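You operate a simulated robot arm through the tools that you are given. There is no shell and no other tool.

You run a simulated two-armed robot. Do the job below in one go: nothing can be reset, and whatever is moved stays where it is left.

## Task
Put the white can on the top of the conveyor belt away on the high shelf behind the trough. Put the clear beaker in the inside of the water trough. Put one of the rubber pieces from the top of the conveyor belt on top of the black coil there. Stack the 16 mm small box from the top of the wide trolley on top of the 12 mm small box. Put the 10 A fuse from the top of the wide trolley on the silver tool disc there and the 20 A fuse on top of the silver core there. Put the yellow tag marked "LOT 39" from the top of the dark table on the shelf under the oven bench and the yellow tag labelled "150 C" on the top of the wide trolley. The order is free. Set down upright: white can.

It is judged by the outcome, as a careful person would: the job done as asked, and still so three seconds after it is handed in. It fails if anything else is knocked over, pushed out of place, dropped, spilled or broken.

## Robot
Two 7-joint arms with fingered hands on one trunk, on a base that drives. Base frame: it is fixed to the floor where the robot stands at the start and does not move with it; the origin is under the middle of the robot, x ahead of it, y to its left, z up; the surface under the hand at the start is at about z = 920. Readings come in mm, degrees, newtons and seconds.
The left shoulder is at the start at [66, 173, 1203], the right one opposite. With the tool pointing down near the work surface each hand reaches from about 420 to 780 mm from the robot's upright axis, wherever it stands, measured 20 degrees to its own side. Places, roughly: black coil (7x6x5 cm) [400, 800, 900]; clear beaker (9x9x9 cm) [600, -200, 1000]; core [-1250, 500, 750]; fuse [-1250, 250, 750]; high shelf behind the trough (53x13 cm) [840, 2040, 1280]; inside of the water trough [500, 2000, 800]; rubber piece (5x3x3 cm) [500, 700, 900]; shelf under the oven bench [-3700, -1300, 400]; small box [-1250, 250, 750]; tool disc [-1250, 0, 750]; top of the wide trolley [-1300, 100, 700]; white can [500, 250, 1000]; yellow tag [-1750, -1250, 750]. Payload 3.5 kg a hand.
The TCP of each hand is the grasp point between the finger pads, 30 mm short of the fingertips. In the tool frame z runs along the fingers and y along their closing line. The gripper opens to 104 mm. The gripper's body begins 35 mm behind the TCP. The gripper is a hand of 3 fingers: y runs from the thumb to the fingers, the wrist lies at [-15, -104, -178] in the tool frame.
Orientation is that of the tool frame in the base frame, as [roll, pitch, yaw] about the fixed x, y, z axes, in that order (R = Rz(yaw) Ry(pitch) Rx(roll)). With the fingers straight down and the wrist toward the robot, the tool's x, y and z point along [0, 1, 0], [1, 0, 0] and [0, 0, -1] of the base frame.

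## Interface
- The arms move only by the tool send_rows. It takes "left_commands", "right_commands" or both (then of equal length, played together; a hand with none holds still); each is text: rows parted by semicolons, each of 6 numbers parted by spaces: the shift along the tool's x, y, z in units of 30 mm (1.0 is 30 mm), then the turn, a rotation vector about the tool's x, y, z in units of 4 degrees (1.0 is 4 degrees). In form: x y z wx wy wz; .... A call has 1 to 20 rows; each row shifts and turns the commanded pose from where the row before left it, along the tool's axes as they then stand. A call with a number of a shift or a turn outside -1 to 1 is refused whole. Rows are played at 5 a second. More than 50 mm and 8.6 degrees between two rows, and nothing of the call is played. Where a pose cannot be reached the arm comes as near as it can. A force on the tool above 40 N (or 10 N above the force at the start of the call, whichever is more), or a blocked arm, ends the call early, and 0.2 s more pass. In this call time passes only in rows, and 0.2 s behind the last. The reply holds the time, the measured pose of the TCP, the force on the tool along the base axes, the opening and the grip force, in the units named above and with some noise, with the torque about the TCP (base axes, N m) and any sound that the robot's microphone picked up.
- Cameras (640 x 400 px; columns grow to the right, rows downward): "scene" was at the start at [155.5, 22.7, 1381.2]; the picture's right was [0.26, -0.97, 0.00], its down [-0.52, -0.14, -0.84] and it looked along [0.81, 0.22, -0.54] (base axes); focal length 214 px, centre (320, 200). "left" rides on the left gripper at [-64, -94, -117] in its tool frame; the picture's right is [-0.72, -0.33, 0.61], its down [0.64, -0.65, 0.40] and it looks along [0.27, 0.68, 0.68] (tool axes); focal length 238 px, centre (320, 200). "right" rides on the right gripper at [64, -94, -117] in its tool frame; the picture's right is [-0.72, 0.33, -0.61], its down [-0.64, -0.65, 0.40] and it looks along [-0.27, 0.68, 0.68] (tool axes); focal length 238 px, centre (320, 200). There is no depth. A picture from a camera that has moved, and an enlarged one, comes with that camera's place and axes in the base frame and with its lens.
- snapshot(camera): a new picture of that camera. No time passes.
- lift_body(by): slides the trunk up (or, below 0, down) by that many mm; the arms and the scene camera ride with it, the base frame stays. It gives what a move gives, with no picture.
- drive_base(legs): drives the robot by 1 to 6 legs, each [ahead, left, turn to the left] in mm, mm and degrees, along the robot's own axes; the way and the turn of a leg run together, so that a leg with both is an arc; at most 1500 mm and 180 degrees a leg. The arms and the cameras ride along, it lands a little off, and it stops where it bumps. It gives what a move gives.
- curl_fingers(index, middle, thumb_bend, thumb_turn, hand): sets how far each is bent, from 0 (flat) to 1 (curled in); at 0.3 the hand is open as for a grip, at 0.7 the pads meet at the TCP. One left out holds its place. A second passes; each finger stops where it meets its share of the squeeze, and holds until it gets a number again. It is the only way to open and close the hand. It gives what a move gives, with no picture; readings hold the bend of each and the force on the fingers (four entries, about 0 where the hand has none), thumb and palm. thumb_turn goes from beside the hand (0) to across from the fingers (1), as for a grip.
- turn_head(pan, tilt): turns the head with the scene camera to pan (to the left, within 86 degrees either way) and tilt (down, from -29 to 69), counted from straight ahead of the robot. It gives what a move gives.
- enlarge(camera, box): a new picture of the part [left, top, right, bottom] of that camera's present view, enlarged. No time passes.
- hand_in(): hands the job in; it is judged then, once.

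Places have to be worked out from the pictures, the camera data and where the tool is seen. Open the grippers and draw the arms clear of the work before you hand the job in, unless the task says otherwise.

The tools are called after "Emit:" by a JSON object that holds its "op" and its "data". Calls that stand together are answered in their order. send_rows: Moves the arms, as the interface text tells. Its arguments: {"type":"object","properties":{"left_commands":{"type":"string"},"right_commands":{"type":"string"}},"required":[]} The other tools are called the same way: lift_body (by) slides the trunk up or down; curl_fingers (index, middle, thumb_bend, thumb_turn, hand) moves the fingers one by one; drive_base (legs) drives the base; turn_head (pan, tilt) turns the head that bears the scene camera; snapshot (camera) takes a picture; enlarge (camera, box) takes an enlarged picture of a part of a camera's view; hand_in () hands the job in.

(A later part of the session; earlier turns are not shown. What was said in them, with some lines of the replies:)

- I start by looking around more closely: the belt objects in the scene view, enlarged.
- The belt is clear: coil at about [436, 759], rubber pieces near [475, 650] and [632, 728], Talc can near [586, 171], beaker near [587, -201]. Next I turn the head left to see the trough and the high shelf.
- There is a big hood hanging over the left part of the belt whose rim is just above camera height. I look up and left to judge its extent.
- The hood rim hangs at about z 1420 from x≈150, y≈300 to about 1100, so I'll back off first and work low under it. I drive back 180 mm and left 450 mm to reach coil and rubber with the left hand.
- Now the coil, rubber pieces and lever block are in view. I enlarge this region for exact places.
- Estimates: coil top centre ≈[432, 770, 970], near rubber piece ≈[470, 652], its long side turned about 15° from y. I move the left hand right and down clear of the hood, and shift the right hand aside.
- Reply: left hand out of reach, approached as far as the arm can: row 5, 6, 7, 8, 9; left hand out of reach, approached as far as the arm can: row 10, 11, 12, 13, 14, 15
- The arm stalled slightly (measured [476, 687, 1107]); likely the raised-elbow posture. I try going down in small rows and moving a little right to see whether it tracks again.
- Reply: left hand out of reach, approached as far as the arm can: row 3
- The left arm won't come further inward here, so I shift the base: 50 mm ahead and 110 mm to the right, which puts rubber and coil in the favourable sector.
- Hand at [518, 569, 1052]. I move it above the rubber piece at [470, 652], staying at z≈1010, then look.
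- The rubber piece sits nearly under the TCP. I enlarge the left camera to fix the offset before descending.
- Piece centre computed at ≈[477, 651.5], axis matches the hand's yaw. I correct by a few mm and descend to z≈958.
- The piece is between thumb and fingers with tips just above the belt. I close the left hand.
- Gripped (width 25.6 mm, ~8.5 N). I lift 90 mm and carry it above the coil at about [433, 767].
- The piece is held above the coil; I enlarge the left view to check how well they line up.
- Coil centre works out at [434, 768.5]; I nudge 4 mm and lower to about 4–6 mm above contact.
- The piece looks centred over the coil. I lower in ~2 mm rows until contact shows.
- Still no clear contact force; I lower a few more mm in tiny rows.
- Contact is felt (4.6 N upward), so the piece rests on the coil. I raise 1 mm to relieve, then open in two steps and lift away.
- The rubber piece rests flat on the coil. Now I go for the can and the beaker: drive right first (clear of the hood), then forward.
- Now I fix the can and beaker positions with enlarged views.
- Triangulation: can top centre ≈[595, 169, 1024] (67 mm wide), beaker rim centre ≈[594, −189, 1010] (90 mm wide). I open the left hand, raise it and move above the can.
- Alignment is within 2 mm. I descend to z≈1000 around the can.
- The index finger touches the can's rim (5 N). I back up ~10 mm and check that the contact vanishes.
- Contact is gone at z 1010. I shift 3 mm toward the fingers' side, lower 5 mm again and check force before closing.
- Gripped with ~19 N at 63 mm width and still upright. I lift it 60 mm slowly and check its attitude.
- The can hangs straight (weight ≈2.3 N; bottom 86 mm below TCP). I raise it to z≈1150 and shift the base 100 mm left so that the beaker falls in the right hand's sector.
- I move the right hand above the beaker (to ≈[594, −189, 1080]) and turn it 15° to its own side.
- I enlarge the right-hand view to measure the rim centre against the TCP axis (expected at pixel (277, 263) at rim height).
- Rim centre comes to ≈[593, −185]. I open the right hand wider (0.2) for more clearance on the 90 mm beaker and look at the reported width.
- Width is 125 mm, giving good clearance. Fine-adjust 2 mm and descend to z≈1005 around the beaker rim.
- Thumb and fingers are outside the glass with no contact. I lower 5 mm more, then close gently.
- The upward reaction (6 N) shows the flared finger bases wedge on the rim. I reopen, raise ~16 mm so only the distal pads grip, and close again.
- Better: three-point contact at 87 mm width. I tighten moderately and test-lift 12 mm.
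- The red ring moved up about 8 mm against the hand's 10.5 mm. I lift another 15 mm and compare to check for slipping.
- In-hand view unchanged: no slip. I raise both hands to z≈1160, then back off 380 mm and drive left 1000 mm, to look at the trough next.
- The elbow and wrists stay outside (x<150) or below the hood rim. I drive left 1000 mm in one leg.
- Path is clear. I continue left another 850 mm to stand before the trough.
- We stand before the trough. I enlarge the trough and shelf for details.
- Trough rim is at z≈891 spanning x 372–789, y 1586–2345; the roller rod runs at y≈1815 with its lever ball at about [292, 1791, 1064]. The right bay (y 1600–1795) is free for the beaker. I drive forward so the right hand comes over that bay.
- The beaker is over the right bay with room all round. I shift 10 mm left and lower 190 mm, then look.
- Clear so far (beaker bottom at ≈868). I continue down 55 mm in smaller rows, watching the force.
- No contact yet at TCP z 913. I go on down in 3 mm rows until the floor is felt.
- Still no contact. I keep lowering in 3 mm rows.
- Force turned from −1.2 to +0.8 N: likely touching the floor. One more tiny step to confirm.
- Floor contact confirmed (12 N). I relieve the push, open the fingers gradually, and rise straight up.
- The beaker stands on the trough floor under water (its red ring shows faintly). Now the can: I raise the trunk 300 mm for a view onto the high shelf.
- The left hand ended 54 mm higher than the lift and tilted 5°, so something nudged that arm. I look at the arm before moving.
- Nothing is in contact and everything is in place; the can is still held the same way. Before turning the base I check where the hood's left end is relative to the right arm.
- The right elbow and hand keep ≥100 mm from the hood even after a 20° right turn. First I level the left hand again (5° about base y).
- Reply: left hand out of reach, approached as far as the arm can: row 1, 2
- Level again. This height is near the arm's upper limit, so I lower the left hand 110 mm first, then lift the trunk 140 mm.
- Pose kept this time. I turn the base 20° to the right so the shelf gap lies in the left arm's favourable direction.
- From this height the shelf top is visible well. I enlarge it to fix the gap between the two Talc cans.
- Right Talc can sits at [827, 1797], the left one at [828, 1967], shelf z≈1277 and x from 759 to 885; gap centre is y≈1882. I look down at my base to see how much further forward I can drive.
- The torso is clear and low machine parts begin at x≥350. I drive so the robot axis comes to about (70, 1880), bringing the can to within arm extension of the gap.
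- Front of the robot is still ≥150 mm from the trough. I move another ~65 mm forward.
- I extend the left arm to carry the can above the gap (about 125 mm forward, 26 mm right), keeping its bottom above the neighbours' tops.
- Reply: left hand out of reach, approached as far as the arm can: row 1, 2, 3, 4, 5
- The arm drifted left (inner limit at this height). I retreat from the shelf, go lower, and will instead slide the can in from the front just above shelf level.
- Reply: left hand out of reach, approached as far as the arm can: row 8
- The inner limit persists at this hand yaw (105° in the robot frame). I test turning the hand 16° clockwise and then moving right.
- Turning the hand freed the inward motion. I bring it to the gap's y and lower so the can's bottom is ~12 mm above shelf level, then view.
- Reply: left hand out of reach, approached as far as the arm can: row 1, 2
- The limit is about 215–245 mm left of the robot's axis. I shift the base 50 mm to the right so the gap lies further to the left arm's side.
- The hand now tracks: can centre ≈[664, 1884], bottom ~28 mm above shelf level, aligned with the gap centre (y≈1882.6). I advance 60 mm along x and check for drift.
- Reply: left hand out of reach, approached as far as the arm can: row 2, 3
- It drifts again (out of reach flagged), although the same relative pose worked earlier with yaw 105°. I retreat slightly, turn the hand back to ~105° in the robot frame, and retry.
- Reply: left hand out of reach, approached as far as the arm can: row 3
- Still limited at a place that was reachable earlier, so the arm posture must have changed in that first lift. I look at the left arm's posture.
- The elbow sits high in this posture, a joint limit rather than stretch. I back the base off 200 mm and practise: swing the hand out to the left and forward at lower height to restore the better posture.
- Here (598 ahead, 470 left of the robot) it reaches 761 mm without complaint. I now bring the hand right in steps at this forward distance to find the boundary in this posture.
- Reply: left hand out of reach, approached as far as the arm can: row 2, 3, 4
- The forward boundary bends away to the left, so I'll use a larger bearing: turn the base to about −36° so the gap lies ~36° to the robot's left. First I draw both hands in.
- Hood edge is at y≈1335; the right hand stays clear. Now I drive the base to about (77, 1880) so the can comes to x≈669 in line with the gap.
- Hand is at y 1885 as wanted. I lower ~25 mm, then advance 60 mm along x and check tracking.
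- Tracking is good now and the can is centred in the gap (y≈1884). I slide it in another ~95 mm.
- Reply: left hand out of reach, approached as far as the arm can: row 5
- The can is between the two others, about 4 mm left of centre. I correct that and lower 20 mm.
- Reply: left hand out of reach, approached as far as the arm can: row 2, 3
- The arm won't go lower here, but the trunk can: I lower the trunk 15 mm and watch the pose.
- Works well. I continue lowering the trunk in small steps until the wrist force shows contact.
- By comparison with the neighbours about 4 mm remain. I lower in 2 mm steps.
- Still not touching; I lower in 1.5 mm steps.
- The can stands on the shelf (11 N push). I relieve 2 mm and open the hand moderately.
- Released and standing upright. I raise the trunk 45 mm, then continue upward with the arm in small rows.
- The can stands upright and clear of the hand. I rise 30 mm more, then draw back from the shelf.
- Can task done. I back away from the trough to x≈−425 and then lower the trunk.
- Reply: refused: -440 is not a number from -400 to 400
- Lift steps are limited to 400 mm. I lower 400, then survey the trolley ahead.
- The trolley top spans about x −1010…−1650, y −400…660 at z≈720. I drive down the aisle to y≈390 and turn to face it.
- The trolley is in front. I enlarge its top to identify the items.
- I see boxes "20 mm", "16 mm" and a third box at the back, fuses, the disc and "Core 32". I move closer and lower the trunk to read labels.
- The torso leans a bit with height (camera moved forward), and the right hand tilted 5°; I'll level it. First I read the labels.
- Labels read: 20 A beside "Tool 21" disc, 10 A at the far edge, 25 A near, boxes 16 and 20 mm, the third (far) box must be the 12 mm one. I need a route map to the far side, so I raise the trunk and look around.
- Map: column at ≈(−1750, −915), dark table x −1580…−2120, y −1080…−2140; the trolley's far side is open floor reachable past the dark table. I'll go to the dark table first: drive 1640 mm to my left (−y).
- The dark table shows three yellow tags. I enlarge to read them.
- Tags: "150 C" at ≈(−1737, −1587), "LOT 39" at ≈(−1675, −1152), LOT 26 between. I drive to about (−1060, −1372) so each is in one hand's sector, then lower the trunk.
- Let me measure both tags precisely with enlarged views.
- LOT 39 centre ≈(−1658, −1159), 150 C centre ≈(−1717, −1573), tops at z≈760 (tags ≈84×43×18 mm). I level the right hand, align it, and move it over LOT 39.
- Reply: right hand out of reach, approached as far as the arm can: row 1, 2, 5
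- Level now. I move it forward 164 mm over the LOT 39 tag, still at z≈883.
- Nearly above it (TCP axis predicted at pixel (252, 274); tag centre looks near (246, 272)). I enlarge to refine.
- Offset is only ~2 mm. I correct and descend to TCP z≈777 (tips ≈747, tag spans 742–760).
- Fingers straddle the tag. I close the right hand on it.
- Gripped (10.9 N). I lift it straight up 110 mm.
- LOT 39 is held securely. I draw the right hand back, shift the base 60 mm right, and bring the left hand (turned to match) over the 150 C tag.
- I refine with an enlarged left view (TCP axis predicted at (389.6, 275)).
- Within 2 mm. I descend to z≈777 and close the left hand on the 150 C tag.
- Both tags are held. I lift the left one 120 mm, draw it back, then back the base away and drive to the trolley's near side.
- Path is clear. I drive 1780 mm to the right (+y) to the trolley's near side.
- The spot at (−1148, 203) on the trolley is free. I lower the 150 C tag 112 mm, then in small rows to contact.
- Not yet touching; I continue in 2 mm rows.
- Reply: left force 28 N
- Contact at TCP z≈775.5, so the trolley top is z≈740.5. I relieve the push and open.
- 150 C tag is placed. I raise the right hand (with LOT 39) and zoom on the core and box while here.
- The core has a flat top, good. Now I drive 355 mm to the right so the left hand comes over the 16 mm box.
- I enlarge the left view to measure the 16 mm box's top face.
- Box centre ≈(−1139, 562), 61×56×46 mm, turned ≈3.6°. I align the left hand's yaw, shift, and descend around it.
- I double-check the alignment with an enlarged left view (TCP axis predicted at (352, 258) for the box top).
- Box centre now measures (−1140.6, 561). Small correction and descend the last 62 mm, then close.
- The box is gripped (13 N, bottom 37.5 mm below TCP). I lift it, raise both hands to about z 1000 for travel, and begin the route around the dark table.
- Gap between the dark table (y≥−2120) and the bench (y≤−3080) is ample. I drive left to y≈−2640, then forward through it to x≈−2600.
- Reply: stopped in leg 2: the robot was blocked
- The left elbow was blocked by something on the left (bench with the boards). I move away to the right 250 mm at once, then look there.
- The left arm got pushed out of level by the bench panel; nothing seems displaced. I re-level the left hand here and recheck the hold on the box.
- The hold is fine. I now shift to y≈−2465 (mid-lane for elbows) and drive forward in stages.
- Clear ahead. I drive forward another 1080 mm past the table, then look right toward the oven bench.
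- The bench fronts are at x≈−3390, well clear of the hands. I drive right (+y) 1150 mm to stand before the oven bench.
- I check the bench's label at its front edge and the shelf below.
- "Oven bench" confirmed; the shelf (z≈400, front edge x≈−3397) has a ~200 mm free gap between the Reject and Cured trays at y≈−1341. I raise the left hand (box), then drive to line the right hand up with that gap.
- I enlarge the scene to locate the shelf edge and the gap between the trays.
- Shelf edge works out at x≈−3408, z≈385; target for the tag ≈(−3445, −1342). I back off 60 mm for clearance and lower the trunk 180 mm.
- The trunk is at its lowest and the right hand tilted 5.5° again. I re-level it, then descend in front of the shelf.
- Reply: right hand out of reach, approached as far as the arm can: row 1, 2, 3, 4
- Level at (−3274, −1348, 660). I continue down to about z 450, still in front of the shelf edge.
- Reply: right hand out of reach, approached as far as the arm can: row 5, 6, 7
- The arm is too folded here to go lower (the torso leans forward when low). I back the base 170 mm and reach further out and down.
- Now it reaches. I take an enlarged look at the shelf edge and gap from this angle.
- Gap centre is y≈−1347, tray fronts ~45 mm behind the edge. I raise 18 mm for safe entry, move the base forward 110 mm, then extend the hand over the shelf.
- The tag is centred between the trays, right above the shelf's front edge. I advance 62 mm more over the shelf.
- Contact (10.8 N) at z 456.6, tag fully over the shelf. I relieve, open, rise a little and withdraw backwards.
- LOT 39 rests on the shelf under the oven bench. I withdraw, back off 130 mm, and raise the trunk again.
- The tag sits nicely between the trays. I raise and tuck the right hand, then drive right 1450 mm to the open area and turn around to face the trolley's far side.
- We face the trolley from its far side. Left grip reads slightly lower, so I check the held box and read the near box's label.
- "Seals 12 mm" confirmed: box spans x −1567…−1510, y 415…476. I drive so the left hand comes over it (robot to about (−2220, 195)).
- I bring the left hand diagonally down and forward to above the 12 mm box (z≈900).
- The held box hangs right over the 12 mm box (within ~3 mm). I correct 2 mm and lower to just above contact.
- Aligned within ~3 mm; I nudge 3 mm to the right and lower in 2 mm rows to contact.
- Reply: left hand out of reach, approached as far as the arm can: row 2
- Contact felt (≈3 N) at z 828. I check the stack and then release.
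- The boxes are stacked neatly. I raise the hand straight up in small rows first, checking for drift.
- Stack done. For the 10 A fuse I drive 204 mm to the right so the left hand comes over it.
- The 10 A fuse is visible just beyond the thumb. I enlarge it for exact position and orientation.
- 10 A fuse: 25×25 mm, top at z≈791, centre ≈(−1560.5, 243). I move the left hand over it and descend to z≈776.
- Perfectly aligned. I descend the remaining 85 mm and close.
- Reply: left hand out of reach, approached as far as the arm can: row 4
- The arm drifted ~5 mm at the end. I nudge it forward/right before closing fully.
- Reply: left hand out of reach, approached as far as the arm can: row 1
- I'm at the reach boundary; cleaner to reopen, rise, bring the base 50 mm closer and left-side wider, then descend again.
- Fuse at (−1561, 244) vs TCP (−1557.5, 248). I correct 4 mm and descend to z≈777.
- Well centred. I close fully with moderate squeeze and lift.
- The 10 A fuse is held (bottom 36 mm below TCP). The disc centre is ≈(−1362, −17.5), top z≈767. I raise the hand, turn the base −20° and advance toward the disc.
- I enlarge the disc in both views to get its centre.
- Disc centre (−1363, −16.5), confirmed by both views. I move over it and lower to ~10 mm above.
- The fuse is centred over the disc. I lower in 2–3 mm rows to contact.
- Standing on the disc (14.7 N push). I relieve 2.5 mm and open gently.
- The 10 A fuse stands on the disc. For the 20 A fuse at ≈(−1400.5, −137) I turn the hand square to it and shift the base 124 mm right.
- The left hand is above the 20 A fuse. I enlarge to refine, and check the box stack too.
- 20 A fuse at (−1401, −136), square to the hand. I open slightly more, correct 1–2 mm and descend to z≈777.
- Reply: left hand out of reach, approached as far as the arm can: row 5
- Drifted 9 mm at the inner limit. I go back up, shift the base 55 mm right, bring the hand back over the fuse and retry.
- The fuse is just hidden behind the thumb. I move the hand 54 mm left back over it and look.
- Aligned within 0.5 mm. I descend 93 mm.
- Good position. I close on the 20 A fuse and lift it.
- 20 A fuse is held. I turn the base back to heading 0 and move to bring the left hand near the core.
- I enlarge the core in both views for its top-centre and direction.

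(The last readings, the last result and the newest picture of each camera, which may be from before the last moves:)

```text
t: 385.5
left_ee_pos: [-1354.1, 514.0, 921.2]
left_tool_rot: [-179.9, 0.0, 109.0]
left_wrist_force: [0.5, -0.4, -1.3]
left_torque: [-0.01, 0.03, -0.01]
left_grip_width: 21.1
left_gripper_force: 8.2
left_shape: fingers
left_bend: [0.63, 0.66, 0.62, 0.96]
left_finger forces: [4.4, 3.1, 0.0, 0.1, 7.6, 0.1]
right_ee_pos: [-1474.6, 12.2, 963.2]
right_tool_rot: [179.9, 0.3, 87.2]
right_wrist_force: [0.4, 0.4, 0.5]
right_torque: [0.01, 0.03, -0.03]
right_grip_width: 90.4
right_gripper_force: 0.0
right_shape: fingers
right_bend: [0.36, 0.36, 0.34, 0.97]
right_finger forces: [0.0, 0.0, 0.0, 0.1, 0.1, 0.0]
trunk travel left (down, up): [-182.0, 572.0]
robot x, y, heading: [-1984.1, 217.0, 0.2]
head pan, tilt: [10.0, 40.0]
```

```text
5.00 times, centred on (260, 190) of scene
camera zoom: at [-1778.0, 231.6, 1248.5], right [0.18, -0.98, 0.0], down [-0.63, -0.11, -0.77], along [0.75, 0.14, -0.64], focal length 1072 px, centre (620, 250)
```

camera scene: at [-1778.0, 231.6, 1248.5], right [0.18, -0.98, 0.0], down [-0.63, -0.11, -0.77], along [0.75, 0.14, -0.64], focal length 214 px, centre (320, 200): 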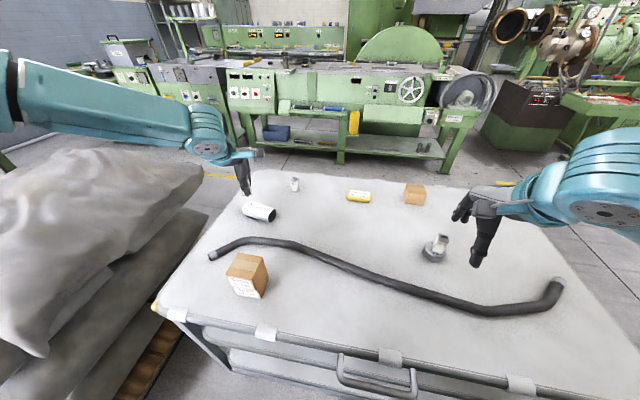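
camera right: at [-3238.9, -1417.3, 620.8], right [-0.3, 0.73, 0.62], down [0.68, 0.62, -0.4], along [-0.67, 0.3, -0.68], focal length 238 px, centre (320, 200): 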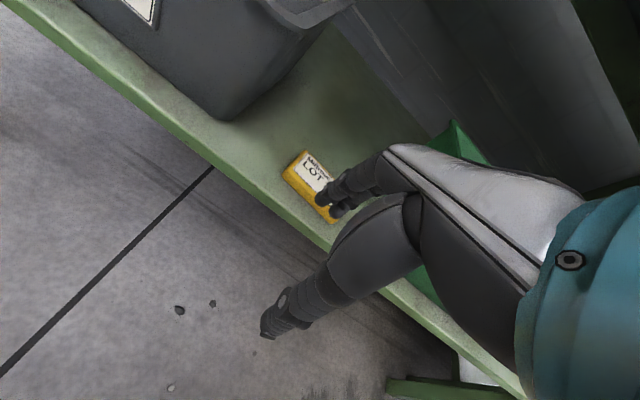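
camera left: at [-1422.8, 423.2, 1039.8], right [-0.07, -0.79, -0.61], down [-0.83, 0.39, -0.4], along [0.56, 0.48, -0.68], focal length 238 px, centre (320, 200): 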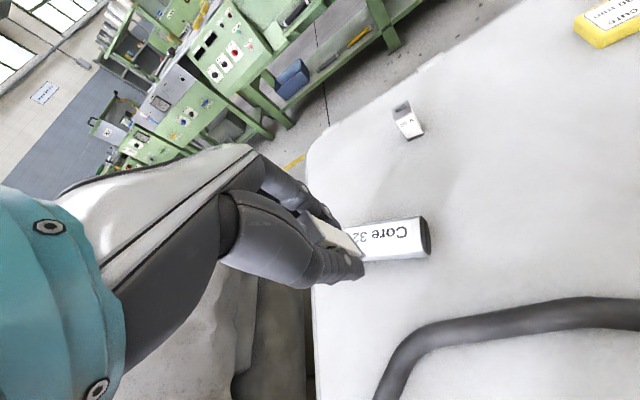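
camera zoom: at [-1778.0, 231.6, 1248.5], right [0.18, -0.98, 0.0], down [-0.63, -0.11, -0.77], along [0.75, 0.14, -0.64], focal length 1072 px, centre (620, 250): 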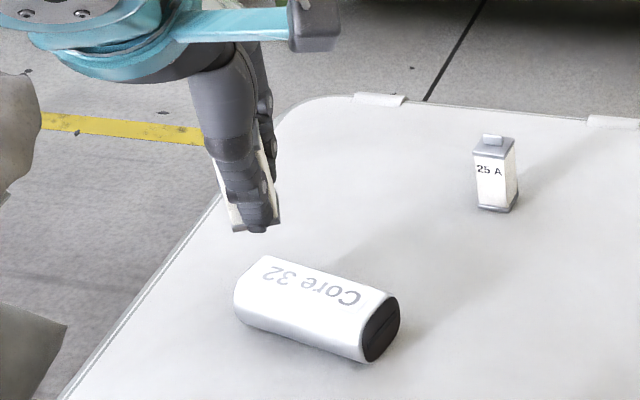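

Core: top flat 28×95 mm at z≈782, centre ≈(−1302.5, 521), long axis 13° off y. I rotate the hand to yaw ≈77° so the fuse base lines up with the flat.

Emit:
{"op": "send_rows", "data": {"left_commands": "0 0 0 0 0 0.9; 0 0 0 0 0 0.9; 0 0 0 0 0 0.9; 0 0 0 0 0 0.9; 0 0 0 0 0 0.9; 0 0 0 0 0 0.9; 0 0 0 0 0 0.9; 0 0 0 0 0 0.9; 0 0 0 0 0 0.9"}}

Emit:
{"op": "snapshot", "data": {"camera": "left"}}

Emit:
{"op": "enlarge", "data": {"camera": "scene", "box": [200, 130, 320, 230]}}

```text
t: 387.5
left_ee_pos: [-1354.5, 513.7, 921.6]
left_tool_rot: [179.9, 0.0, 76.4]
left_wrist_force: [-0.2, -0.1, -0.9]
left_torque: [0.03, 0.0, 0.02]
left_grip_width: 21.1
left_gripper_force: 7.3
left_shape: fingers
left_bend: [0.63, 0.66, 0.62, 0.96]
left_finger forces: [4.5, 3.1, 0.1, 0.0, 7.5, 0.1]
right_ee_pos: [-1475.4, 12.9, 963.6]
right_tool_rot: [180.0, 0.4, 87.2]
right_wrist_force: [0.9, -0.7, -0.1]
right_torque: [0.02, -0.03, 0.03]
right_grip_width: 90.3
right_gripper_force: 0.1
right_shape: fingers
right_bend: [0.36, 0.36, 0.34, 0.97]
right_finger forces: [0.1, 0.0, 0.0, 0.0, 0.0, 0.0]
trunk travel left (down, up): [-182.0, 572.0]
robot x, y, heading: [-1984.6, 213.5, -0.0]
head pan, tilt: [10.0, 40.0]
```

```text
taken
camera left: at [-1461.2, 474.2, 1039.9], right [-0.49, -0.62, -0.61], down [-0.49, 0.78, -0.4], along [0.73, 0.1, -0.68], focal length 238 px, centre (320, 200)
```

left: 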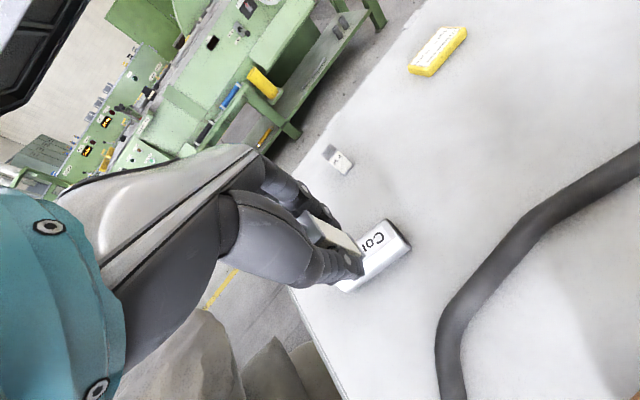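

```text
4.00 times, centred on (260, 180) of scene
camera zoom: at [-1778.0, 231.7, 1248.5], right [0.18, -0.98, 0.0], down [-0.63, -0.11, -0.77], along [0.75, 0.14, -0.64], focal length 858 px, centre (560, 280)
```

zoom: 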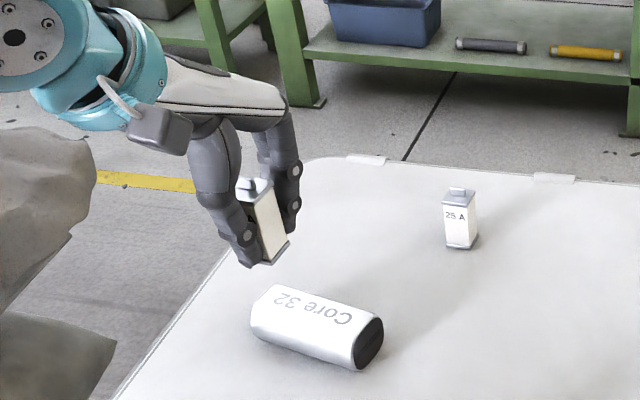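

Hand is aligned. I move 53 mm to above the core's centre and lower to ~12 mm above it.

Emit:
{"op": "send_rows", "data": {"left_commands": "0.32 0.813 0 0 0 0; 0.32 0.813 0 0 0 0; 0 0 0.9 0 0 0; 0 0 0.9 0 0 0; 0 0 0.8 0 0 0; 0 0 0.4 0 0 0"}}

Emit:
{"op": "enlarge", "data": {"camera": "left", "box": [270, 170, 430, 310]}}

Emit:
{"op": "enlarge", "data": {"camera": "scene", "box": [210, 150, 310, 230]}}

```text
t: 388.9
left_ee_pos: [-1302.1, 520.4, 831.5]
left_tool_rot: [179.9, 0.1, 76.5]
left_wrist_force: [0.2, 0.5, 0.4]
left_torque: [-0.02, 0.0, 0.01]
left_grip_width: 21.2
left_gripper_force: 7.6
left_shape: fingers
left_bend: [0.63, 0.66, 0.62, 0.96]
left_finger forces: [4.5, 3.1, 0.0, 0.1, 7.6, 0.0]
right_ee_pos: [-1475.1, 12.8, 963.5]
right_tool_rot: [-179.9, 0.4, 87.1]
right_wrist_force: [0.3, 0.8, 0.3]
right_torque: [0.0, -0.02, -0.01]
right_grip_width: 90.1
right_gripper_force: 0.0
right_shape: fingers
right_bend: [0.36, 0.36, 0.34, 0.97]
right_finger forces: [0.1, 0.1, 0.0, 0.1, 0.0, 0.0]
trunk travel left (down, up): [-182.0, 572.0]
robot x, y, heading: [-1987.7, 216.9, 0.2]
head pan, tilt: [10.0, 40.0]
```

```text
2.86 times, centred on (350, 240) of left
camera zoom: at [-1408.8, 481.4, 949.1], right [-0.48, -0.62, -0.61], down [-0.49, 0.77, -0.4], along [0.73, 0.1, -0.68], focal length 681 px, centre (234, 86)
```

zoom: 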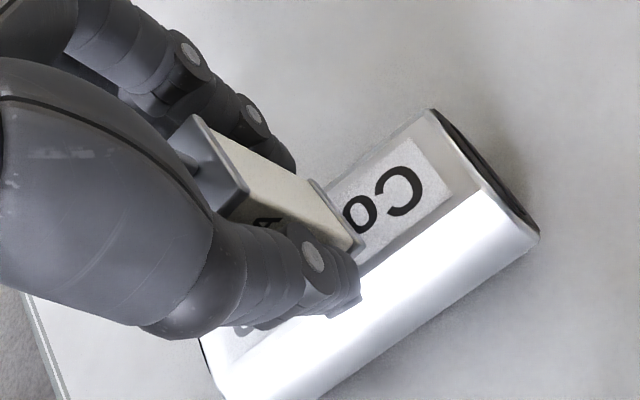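

```text
5.00 times, centred on (260, 190) of scene
camera zoom: at [-1778.0, 231.6, 1248.5], right [0.18, -0.98, 0.0], down [-0.63, -0.11, -0.77], along [0.75, 0.14, -0.64], focal length 1072 px, centre (620, 250)
```

zoom: 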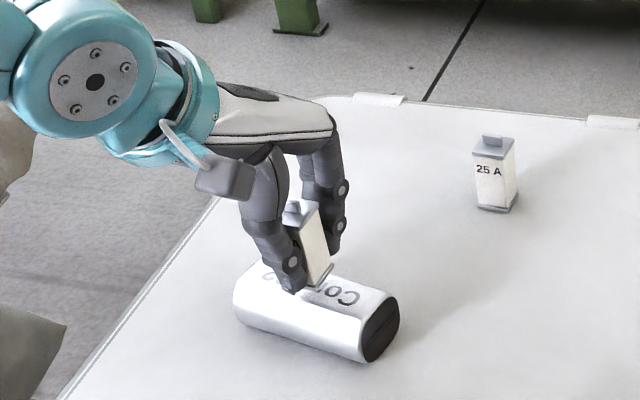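

Projection of the flat's edges matches the picture; the fuse base lies within them. I lower in small rows to contact.

Emit:
{"op": "send_rows", "data": {"left_commands": "0 0 0.12 0 0 0; 0 0 0.1 0 0 0; 0 0 0.1 0 0 0"}}

Emit:
{"op": "send_rows", "data": {"left_commands": "0 0 0.05 0 0 0; 0 0 0.05 0 0 0"}}

```text
t: 389.7
left_ee_pos: [-1301.6, 520.7, 821.7]
left_tool_rot: [-180.0, -0.1, 76.6]
left_wrist_force: [0.6, 0.8, -1.3]
left_torque: [0.03, -0.01, 0.01]
left_grip_width: 21.3
left_gripper_force: 8.0
left_shape: fingers
left_bend: [0.63, 0.66, 0.62, 0.96]
left_finger forces: [4.5, 3.0, 0.1, 0.0, 7.5, 0.1]
right_ee_pos: [-1475.7, 12.3, 962.5]
right_tool_rot: [180.0, 0.2, 87.1]
right_wrist_force: [-0.4, 0.4, -0.4]
right_torque: [-0.03, -0.03, 0.0]
right_grip_width: 90.3
right_gripper_force: 0.1
right_shape: fingers
right_bend: [0.36, 0.36, 0.34, 0.97]
right_finger forces: [0.0, 0.1, 0.1, 0.0, 0.0, 0.0]
trunk travel left (down, up): [-182.0, 572.0]
robot x, y, heading: [-1986.4, 216.8, 0.0]
head pan, tilt: [10.0, 40.0]
```

```text
t: 390.3
left_ee_pos: [-1303.0, 521.5, 818.7]
left_tool_rot: [180.0, 0.0, 76.6]
left_wrist_force: [-0.7, -0.2, -0.7]
left_torque: [0.03, 0.01, -0.02]
left_grip_width: 21.1
left_gripper_force: 7.5
left_shape: fingers
left_bend: [0.63, 0.66, 0.62, 0.96]
left_finger forces: [4.6, 3.2, 0.0, 0.1, 7.7, 0.1]
right_ee_pos: [-1475.4, 13.4, 962.1]
right_tool_rot: [180.0, 0.2, 87.1]
right_wrist_force: [-0.1, 0.9, -0.2]
right_torque: [-0.01, 0.0, -0.01]
right_grip_width: 90.4
right_gripper_force: 0.0
right_shape: fingers
right_bend: [0.36, 0.36, 0.34, 0.97]
right_finger forces: [0.0, 0.1, 0.0, 0.1, 0.0, 0.0]
trunk travel left (down, up): [-182.0, 572.0]
robot x, y, heading: [-1981.5, 224.2, 0.1]
head pan, tilt: [10.0, 40.0]
```

Emit:
{"op": "send_rows", "data": {"left_commands": "0 0 0.05 0 0 0"}}

Emit:
{"op": "send_rows", "data": {"left_commands": "0 0 0.05 0 0 0"}}

Emit:
{"op": "enlarge", "data": {"camera": "left", "box": [270, 170, 430, 310]}}

```text
t: 390.7
left_ee_pos: [-1301.8, 521.5, 819.2]
left_tool_rot: [180.0, 0.0, 76.6]
left_wrist_force: [0.0, -0.1, -0.9]
left_torque: [-0.04, 0.0, 0.02]
left_grip_width: 21.2
left_gripper_force: 7.1
left_shape: fingers
left_bend: [0.63, 0.66, 0.62, 0.96]
left_finger forces: [4.6, 3.1, 0.1, 0.0, 7.6, 0.0]
right_ee_pos: [-1475.8, 11.9, 963.4]
right_tool_rot: [-180.0, 0.2, 87.1]
right_wrist_force: [-0.7, 0.4, 0.9]
right_torque: [-0.04, 0.02, -0.01]
right_grip_width: 90.3
right_gripper_force: 0.0
right_shape: fingers
right_bend: [0.36, 0.36, 0.34, 0.97]
right_finger forces: [0.0, 0.1, 0.0, 0.0, 0.0, 0.0]
trunk travel left (down, up): [-182.0, 572.0]
robot x, y, heading: [-1983.3, 216.1, 0.1]
head pan, tilt: [10.0, 40.0]
```

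```text
t: 391.1
left_ee_pos: [-1301.1, 520.0, 816.8]
left_tool_rot: [179.9, 0.0, 76.5]
left_wrist_force: [-1.1, 0.7, 2.2]
left_torque: [0.03, 0.05, -0.04]
left_grip_width: 20.9
left_gripper_force: 7.5
left_shape: fingers
left_bend: [0.63, 0.66, 0.62, 0.96]
left_finger forces: [4.7, 3.2, 0.0, 0.0, 8.0, 0.0]
right_ee_pos: [-1476.1, 12.1, 963.6]
right_tool_rot: [-180.0, 0.3, 87.0]
right_wrist_force: [0.2, -0.1, 0.5]
right_torque: [-0.01, -0.04, -0.04]
right_grip_width: 90.3
right_gripper_force: 0.1
right_shape: fingers
right_bend: [0.36, 0.36, 0.34, 0.97]
right_finger forces: [0.1, 0.1, 0.0, 0.0, 0.0, 0.1]
trunk travel left (down, up): [-182.0, 572.0]
robot x, y, heading: [-1983.7, 220.0, -0.0]
head pan, tilt: [10.0, 40.0]
```

```text
2.86 times, centred on (350, 240) of left
camera zoom: at [-1409.3, 481.2, 934.9], right [-0.48, -0.62, -0.61], down [-0.49, 0.77, -0.41], along [0.73, 0.1, -0.68], focal length 681 px, centre (234, 86)
```

zoom: 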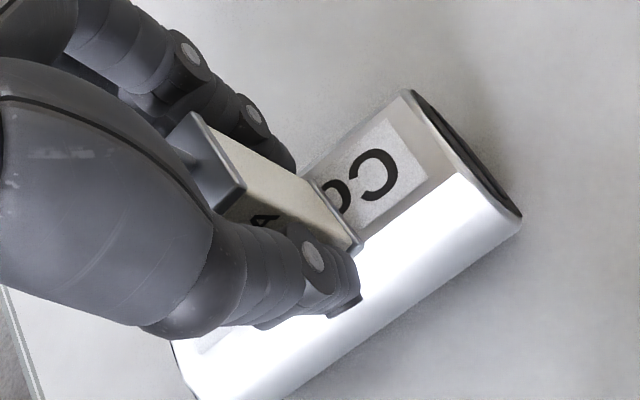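

Contact reached (~3 N) and the base lies within the flat. I open gently in stages and rise.

Emit:
{"op": "curl_fingers", "data": {"hand": "left", "index": 0.59, "middle": 0.61, "thumb_bend": 0.58}}

Emit:
{"op": "enlarge", "data": {"camera": "scene", "box": [220, 150, 300, 220]}}

Emit:
{"op": "curl_fingers", "data": {"hand": "left", "index": 0.42, "middle": 0.42, "thumb_bend": 0.42}}

Emit:
{"op": "enlarge", "data": {"camera": "scene", "box": [220, 150, 300, 220]}}

```text
t: 392.1
left_ee_pos: [-1302.1, 521.2, 815.8]
left_tool_rot: [-180.0, -0.1, 76.6]
left_wrist_force: [0.3, 0.3, -0.4]
left_torque: [0.02, 0.0, 0.03]
left_grip_width: 30.7
left_gripper_force: 0.0
left_shape: fingers
left_bend: [0.59, 0.61, 0.57, 0.97]
left_finger forces: [0.0, 0.2, 0.1, 0.1, 0.0, 0.1]
right_ee_pos: [-1475.3, 13.2, 963.9]
right_tool_rot: [179.9, 0.3, 87.1]
right_wrist_force: [-0.7, 0.4, -0.6]
right_torque: [0.0, 0.04, 0.04]
right_grip_width: 90.4
right_gripper_force: 0.0
right_shape: fingers
right_bend: [0.36, 0.36, 0.34, 0.97]
right_finger forces: [0.1, 0.0, 0.1, 0.1, 0.1, 0.1]
trunk travel left (down, up): [-182.0, 572.0]
robot x, y, heading: [-1983.4, 216.5, 0.3]
head pan, tilt: [10.0, 40.0]
```

```text
5.71 times, centred on (260, 185) of scene
camera zoom: at [-1778.1, 231.5, 1248.5], right [0.18, -0.98, 0.0], down [-0.63, -0.11, -0.77], along [0.75, 0.14, -0.64], focal length 1226 px, centre (663, 286)
```

zoom: 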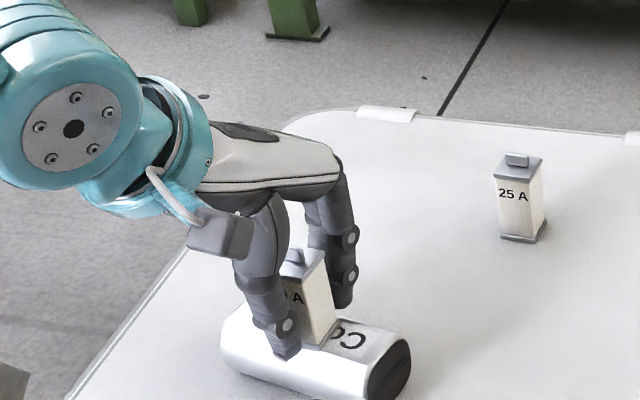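

```text
t: 393.1
left_ee_pos: [-1301.7, 519.6, 817.7]
left_tool_rot: [180.0, 0.0, 76.7]
left_wrist_force: [0.1, -0.5, 0.4]
left_torque: [0.01, 0.0, -0.02]
left_grip_width: 72.2
left_gripper_force: 0.2
left_shape: fingers
left_bend: [0.42, 0.42, 0.42, 0.97]
left_finger forces: [0.0, 0.0, 0.0, 0.0, 0.1, 0.1]
right_ee_pos: [-1476.1, 13.0, 962.0]
right_tool_rot: [180.0, 0.4, 87.1]
right_wrist_force: [0.7, -0.3, -0.3]
right_torque: [-0.01, 0.0, -0.01]
right_grip_width: 90.3
right_gripper_force: 0.0
right_shape: fingers
right_bend: [0.36, 0.36, 0.34, 0.97]
right_finger forces: [0.0, 0.0, 0.0, 0.0, 0.1, 0.0]
trunk travel left (down, up): [-182.0, 572.0]
robot x, y, heading: [-1985.9, 213.9, 0.1]
head pan, tilt: [10.0, 40.0]
```

```text
5.71 times, centred on (260, 185) of scene
camera zoom: at [-1778.1, 231.5, 1248.5], right [0.18, -0.98, 0.0], down [-0.63, -0.11, -0.77], along [0.75, 0.14, -0.64], focal length 1226 px, centre (663, 286)
```

zoom: 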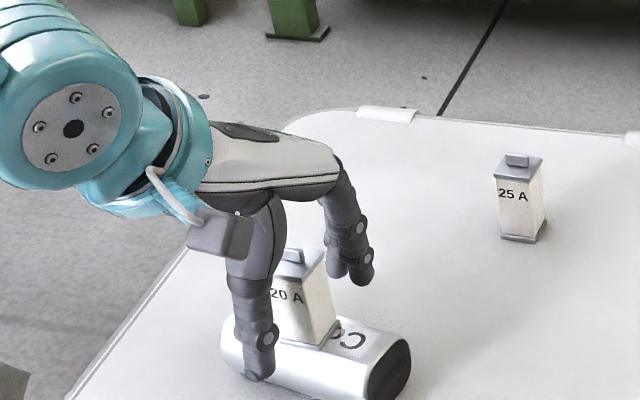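

The 20 A fuse stands on the core. I rise straight up with small first rows and verify.

Emit:
{"op": "send_rows", "data": {"left_commands": "0 0 -0.3 0 0 0; 0 0 -0.5 0 0 0; 0 0 -0.8 0 0 0; 0 0 -0.9 0 0 0; 0 0 -0.9 0 0 0; 0 0 -0.9 0 0 0"}}

Emit:
{"op": "enlarge", "data": {"camera": "scene", "box": [210, 150, 310, 230]}}

Emit:
{"op": "snapshot", "data": {"camera": "left"}}

```text
t: 394.5
left_ee_pos: [-1302.2, 521.6, 945.2]
left_tool_rot: [-179.8, 0.0, 76.7]
left_wrist_force: [-0.3, 0.8, 0.4]
left_torque: [-0.01, 0.0, -0.03]
left_grip_width: 72.2
left_gripper_force: 0.0
left_shape: fingers
left_bend: [0.42, 0.42, 0.42, 0.97]
left_finger forces: [0.0, 0.0, 0.0, 0.0, 0.1, 0.0]
right_ee_pos: [-1477.0, 14.2, 964.2]
right_tool_rot: [180.0, 0.3, 87.2]
right_wrist_force: [-0.3, 0.1, -0.6]
right_torque: [0.03, 0.0, -0.02]
right_grip_width: 90.1
right_gripper_force: 0.0
right_shape: fingers
right_bend: [0.36, 0.36, 0.34, 0.97]
right_finger forces: [0.1, 0.0, 0.1, 0.0, 0.0, 0.0]
trunk travel left (down, up): [-182.0, 572.0]
robot x, y, heading: [-1982.7, 219.2, 0.3]
head pan, tilt: [10.0, 40.0]
```

```text
5.00 times, centred on (260, 190) of scene
camera zoom: at [-1778.3, 231.4, 1248.6], right [0.18, -0.98, 0.0], down [-0.63, -0.11, -0.77], along [0.75, 0.14, -0.64], focal length 1072 px, centre (620, 250)
```

zoom: 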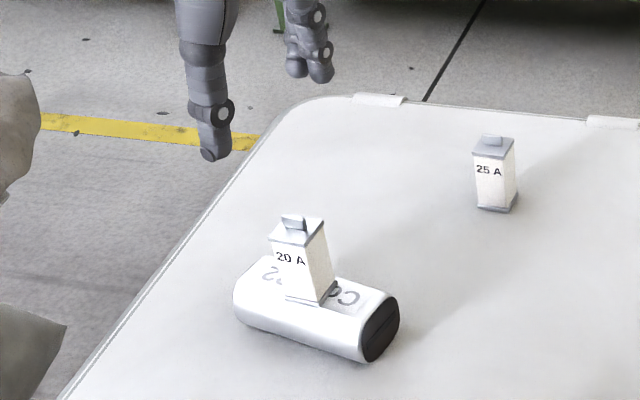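

```text
taken
camera left: at [-1409.1, 481.7, 1063.5], right [-0.48, -0.62, -0.61], down [-0.49, 0.77, -0.4], along [0.73, 0.1, -0.68], focal length 238 px, centre (320, 200)
```

left: 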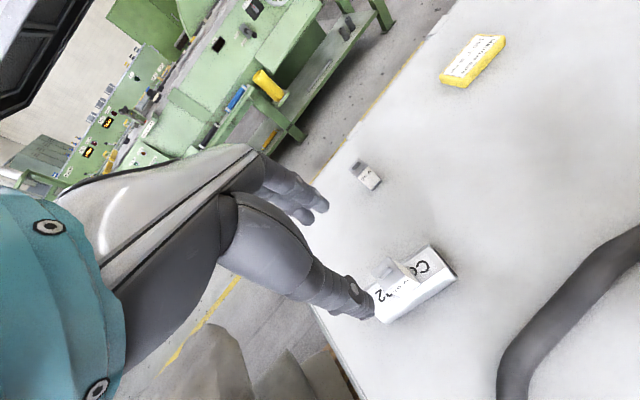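

All placements on the trolley are done. I back away from the trolley and check the whole scene once more.

Emit:
{"op": "drive_base", "data": {"legs": [[-420, 0, 0]]}}

Emit:
{"op": "turn_head", "data": {"pan": 0, "tilt": 25}}

Emit:
{"op": "enlarge", "data": {"camera": "scene", "box": [200, 140, 440, 280]}}

Emit:
{"op": "turn_head", "data": {"pan": -60, "tilt": 15}}

Emit:
{"op": "snapshot", "data": {"camera": "scene"}}

```text
t: 397.1
left_ee_pos: [-1723.9, 520.8, 945.8]
left_tool_rot: [-180.0, 0.0, 76.5]
left_wrist_force: [-0.5, 0.7, 0.1]
left_torque: [0.0, -0.03, 0.0]
left_grip_width: 72.4
left_gripper_force: 0.0
left_shape: fingers
left_bend: [0.42, 0.42, 0.42, 0.97]
left_finger forces: [0.0, 0.1, 0.0, 0.0, 0.0, 0.1]
right_ee_pos: [-1897.6, 11.0, 962.7]
right_tool_rot: [-180.0, 0.3, 87.1]
right_wrist_force: [0.5, -0.4, -0.2]
right_torque: [0.0, -0.01, 0.02]
right_grip_width: 90.1
right_gripper_force: 0.1
right_shape: fingers
right_bend: [0.36, 0.36, 0.34, 0.97]
right_finger forces: [0.0, 0.0, 0.0, 0.1, 0.0, 0.1]
trunk travel left (down, up): [-182.0, 572.0]
robot x, y, heading: [-2402.0, 218.5, -0.2]
head pan, tilt: [10.0, 40.0]
```

```text
t: 397.9
left_ee_pos: [-1722.8, 521.0, 944.7]
left_tool_rot: [-179.9, 0.0, 76.6]
left_wrist_force: [-0.3, -0.2, -0.1]
left_torque: [-0.02, 0.02, 0.01]
left_grip_width: 72.2
left_gripper_force: 0.0
left_shape: fingers
left_bend: [0.42, 0.42, 0.42, 0.97]
left_finger forces: [0.0, 0.0, 0.0, 0.1, 0.1, 0.0]
right_ee_pos: [-1898.3, 10.4, 963.9]
right_tool_rot: [-179.9, 0.3, 87.0]
right_wrist_force: [-0.4, -0.1, 0.0]
right_torque: [0.0, 0.01, 0.03]
right_grip_width: 90.3
right_gripper_force: 0.1
right_shape: fingers
right_bend: [0.36, 0.36, 0.34, 0.97]
right_finger forces: [0.0, 0.0, 0.1, 0.0, 0.0, 0.0]
trunk travel left (down, up): [-182.0, 572.0]
robot x, y, heading: [-2403.2, 215.6, -0.2]
head pan, tilt: [0.0, 25.0]
```

```text
2.67 times, centred on (320, 210) of scene
camera zoom: at [-2190.8, 215.6, 1271.8], right [0.0, -1.0, 0.0], down [-0.42, 0.0, -0.91], along [0.91, 0.0, -0.42], focal length 572 px, centre (320, 173)
```

zoom: 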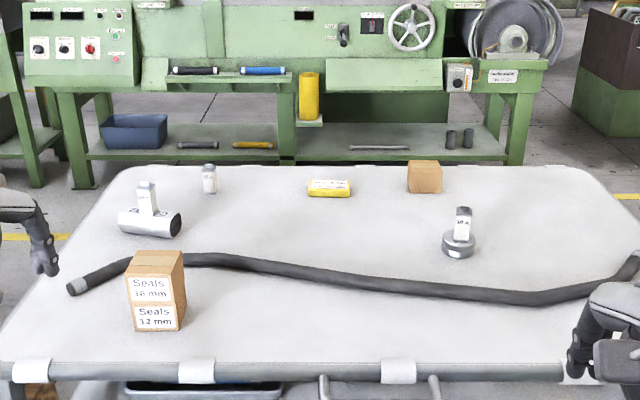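

```text
t: 399.1
left_ee_pos: [-1721.8, 519.2, 945.3]
left_tool_rot: [-180.0, 0.1, 76.6]
left_wrist_force: [0.0, -0.6, -1.1]
left_torque: [0.04, 0.0, 0.0]
left_grip_width: 72.5
left_gripper_force: 0.0
left_shape: fingers
left_bend: [0.42, 0.42, 0.42, 0.97]
left_finger forces: [0.0, 0.0, 0.0, 0.0, 0.0, 0.0]
right_ee_pos: [-1896.7, 11.7, 963.6]
right_tool_rot: [180.0, 0.4, 87.1]
right_wrist_force: [0.3, 0.0, 0.4]
right_torque: [-0.04, 0.01, 0.01]
right_grip_width: 90.4
right_gripper_force: 0.1
right_shape: fingers
right_bend: [0.36, 0.36, 0.34, 0.97]
right_finger forces: [0.1, 0.0, 0.0, 0.0, 0.0, 0.1]
trunk travel left (down, up): [-182.0, 572.0]
robot x, y, heading: [-2406.4, 215.6, 0.1]
head pan, tilt: [-60.0, 15.0]
```

```text
taken
camera scene: at [-2236.0, 134.6, 1288.1], right [-0.86, -0.5, 0.0], down [-0.13, 0.22, -0.97], along [0.49, -0.83, -0.26], focal length 214 px, centre (320, 200)
```

scene: 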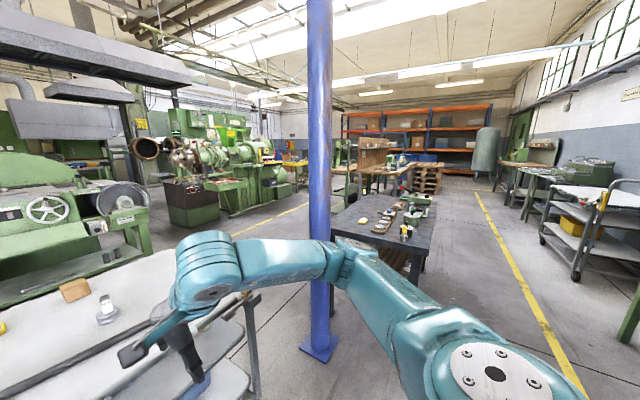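

Everything on the trolley stands well. I check the bench my elbow touched, and the far shelf region as best visible.

Emit:
{"op": "enlarge", "data": {"camera": "scene", "box": [330, 130, 450, 205]}}

Emit:
{"op": "turn_head", "data": {"pan": 30, "tilt": 10}}

Emit:
{"op": "snapshot", "data": {"camera": "scene"}}

```text
5.33 times, centred on (390, 168) of scene
camera zoom: at [-2236.0, 134.6, 1288.1], right [-0.86, -0.5, 0.0], down [-0.13, 0.22, -0.97], along [0.49, -0.83, -0.26], focal length 1144 px, centre (-53, 373)
```

zoom: 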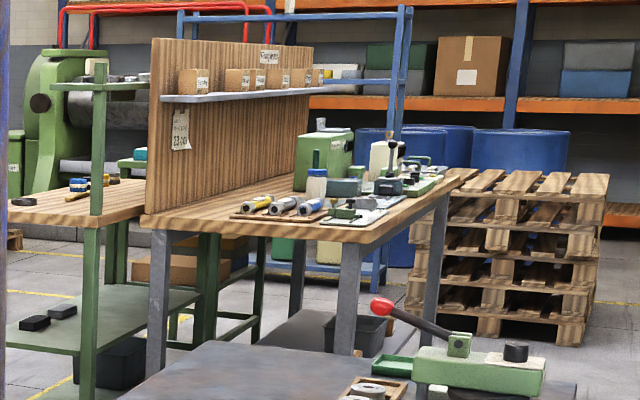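

```text
t: 400.8
left_ee_pos: [-1721.8, 520.2, 945.8]
left_tool_rot: [180.0, 0.0, 76.6]
left_wrist_force: [1.0, 0.1, -0.8]
left_torque: [-0.03, 0.01, -0.01]
left_grip_width: 72.2
left_gripper_force: 0.0
left_shape: fingers
left_bend: [0.42, 0.42, 0.42, 0.97]
left_finger forces: [0.0, 0.0, 0.0, 0.0, 0.0, 0.0]
right_ee_pos: [-1896.7, 11.1, 964.0]
right_tool_rot: [179.9, 0.3, 87.2]
right_wrist_force: [0.4, 0.3, 0.2]
right_torque: [-0.03, 0.02, -0.05]
right_grip_width: 90.4
right_gripper_force: 0.1
right_shape: fingers
right_bend: [0.36, 0.36, 0.34, 0.97]
right_finger forces: [0.0, 0.0, 0.1, 0.0, 0.1, 0.0]
trunk travel left (down, up): [-182.0, 572.0]
robot x, y, heading: [-2404.2, 216.2, 0.4]
head pan, tilt: [30.0, 10.0]
```

```text
taken
camera scene: at [-2202.5, 262.0, 1296.2], right [0.5, -0.87, 0.0], down [-0.15, -0.09, -0.98], along [0.85, 0.49, -0.17], focal length 214 px, centre (320, 200)
```

scene: 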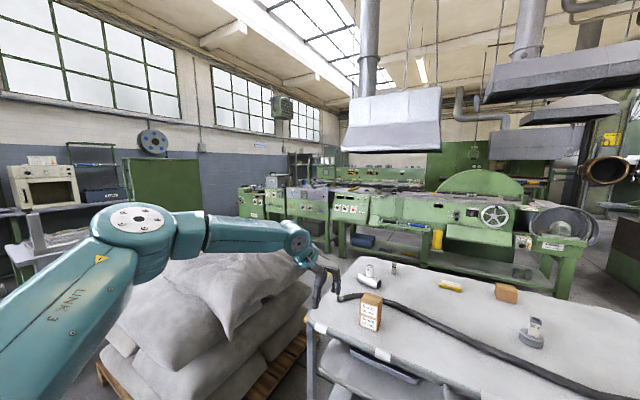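

The bench and its panel are undisturbed. I zoom toward the high shelf and the belt for a last check.

Emit:
{"op": "enlarge", "data": {"camera": "scene", "box": [280, 140, 400, 215]}}

Emit:
{"op": "enlarge", "data": {"camera": "scene", "box": [380, 160, 500, 235]}}

```text
5.33 times, centred on (340, 178) of scene
camera zoom: at [-2202.5, 262.0, 1296.2], right [0.5, -0.87, 0.0], down [-0.15, -0.09, -0.98], along [0.85, 0.49, -0.17], focal length 1144 px, centre (213, 320)
```

zoom: 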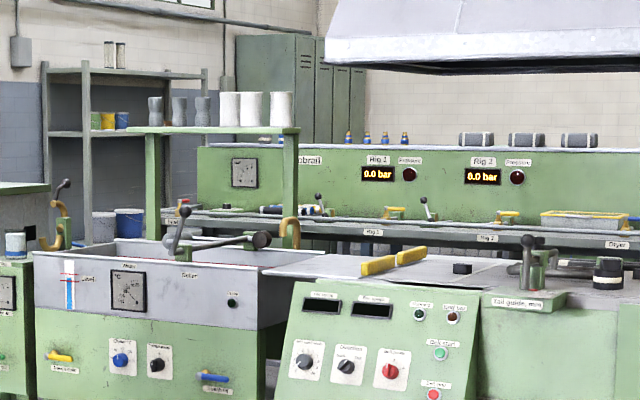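

```text
5.33 times, centred on (440, 198) of scene
camera zoom: at [-2202.5, 262.0, 1296.2], right [0.5, -0.87, 0.0], down [-0.15, -0.09, -0.98], along [0.85, 0.49, -0.17], focal length 1144 px, centre (-320, 213)
```

zoom: 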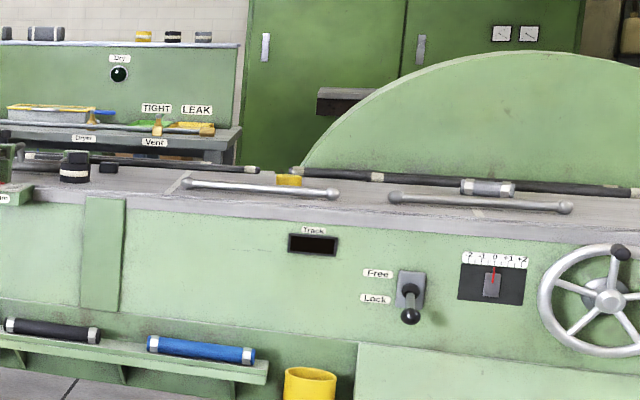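

All three Talc cans stand on the shelf and the rubber sits on the coil. I open both hands fully and back off a little more before handing in.

Emit:
{"op": "curl_fingers", "data": {"hand": "left", "index": 0.3, "middle": 0.3, "thumb_bend": 0.3}}

Emit:
{"op": "curl_fingers", "data": {"hand": "right", "index": 0.3, "middle": 0.3, "thumb_bend": 0.3}}

Emit:
{"op": "drive_base", "data": {"legs": [[-150, 0, 0]]}}

```text
t: 401.8
left_ee_pos: [-1722.6, 519.9, 944.3]
left_tool_rot: [179.9, 0.0, 76.5]
left_wrist_force: [0.9, -0.3, 0.3]
left_torque: [-0.01, 0.03, 0.06]
left_grip_width: 102.9
left_gripper_force: 0.0
left_shape: fingers
left_bend: [0.3, 0.3, 0.3, 0.97]
left_finger forces: [0.0, 0.0, 0.0, 0.0, 0.0, 0.0]
right_ee_pos: [-1897.1, 11.8, 963.6]
right_tool_rot: [-180.0, 0.3, 87.1]
right_wrist_force: [0.9, 0.1, -0.1]
right_torque: [0.0, -0.01, -0.04]
right_grip_width: 90.0
right_gripper_force: 0.0
right_shape: fingers
right_bend: [0.36, 0.36, 0.34, 0.97]
right_finger forces: [0.0, 0.0, 0.1, 0.1, 0.0, 0.1]
trunk travel left (down, up): [-182.0, 572.0]
robot x, y, heading: [-2401.1, 218.9, 0.0]
head pan, tilt: [30.0, 10.0]
```

```text
t: 402.8
left_ee_pos: [-1723.2, 519.0, 946.4]
left_tool_rot: [179.9, -0.1, 76.7]
left_wrist_force: [0.0, -0.5, 0.2]
left_torque: [0.01, 0.02, 0.03]
left_grip_width: 102.6
left_gripper_force: 0.0
left_shape: fingers
left_bend: [0.3, 0.3, 0.3, 0.97]
left_finger forces: [0.1, 0.0, 0.0, 0.0, 0.0, 0.0]
right_ee_pos: [-1896.8, 11.9, 963.5]
right_tool_rot: [-180.0, 0.2, 87.1]
right_wrist_force: [-0.3, 0.1, 0.3]
right_torque: [0.0, 0.0, 0.0]
right_grip_width: 102.6
right_gripper_force: 0.0
right_shape: fingers
right_bend: [0.3, 0.3, 0.3, 0.97]
right_finger forces: [0.0, 0.0, 0.0, 0.0, 0.1, 0.1]
trunk travel left (down, up): [-182.0, 572.0]
robot x, y, heading: [-2404.8, 213.8, -0.0]
head pan, tilt: [30.0, 10.0]
```

```text
t: 404.2
left_ee_pos: [-1873.3, 518.4, 944.9]
left_tool_rot: [180.0, 0.1, 76.4]
left_wrist_force: [-0.1, 0.6, 0.4]
left_torque: [-0.02, -0.04, -0.01]
left_grip_width: 102.9
left_gripper_force: 0.2
left_shape: fingers
left_bend: [0.3, 0.3, 0.3, 0.97]
left_finger forces: [0.0, 0.0, 0.0, 0.0, 0.0, 0.0]
right_ee_pos: [-2047.8, 10.7, 964.0]
right_tool_rot: [-180.0, 0.2, 87.1]
right_wrist_force: [-0.5, -0.7, -0.4]
right_torque: [-0.02, 0.0, -0.02]
right_grip_width: 102.8
right_gripper_force: 0.1
right_shape: fingers
right_bend: [0.3, 0.3, 0.3, 0.97]
right_finger forces: [0.0, 0.0, 0.0, 0.1, 0.0, 0.0]
trunk travel left (down, up): [-182.0, 572.0]
robot x, y, heading: [-2554.7, 213.8, 0.1]
head pan, tilt: [30.0, 10.0]
```

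All items are placed, both hands are open and clear of everything. I hand the job in.

Emit:
{"op": "hand_in", "data": {}}

```text
The job is handed in.
```

I finished every step and handed the job in. I don't have the verdict.

| Item | Where it ended up |
|---|---|
| White can | Upright on the high shelf, between the two Talc cans already there |
| Clear beaker | On the trough floor under water, in the bay right of the roller |
| Rubber piece | Flat on top of the black coil |
| 16 mm box | On the 12 mm box (I read the 12 mm label before stacking) |
| 10 A fuse | Standing on the tool disc |
| 20 A fuse | Standing on the flat top of the core |
| "150 C" tag | On the trolley top, near the edge facing the belt |
| "LOT 39" tag | On the shelf under the oven bench, between the Reject and Cured trays |

- **Bump on the way round:** while I carried the 16 mm box past the dark table, my left arm hit something on the left, most likely the upright panel on the workbench there. The base stopped and I backed off. When I zoomed in afterwards, the panel and the things on the bench looked in place.
- **Last check:** before handing in I looked again at the trolley, the high shelf and the coil, and all were still in place. I could not see the beaker or the LOT 39 tag from there; I last saw each just after setting it down.
- **White can:** it stands about 15 mm from the shelf's front edge, a little further forward than the cans beside it, because the arm could not reach deeper.
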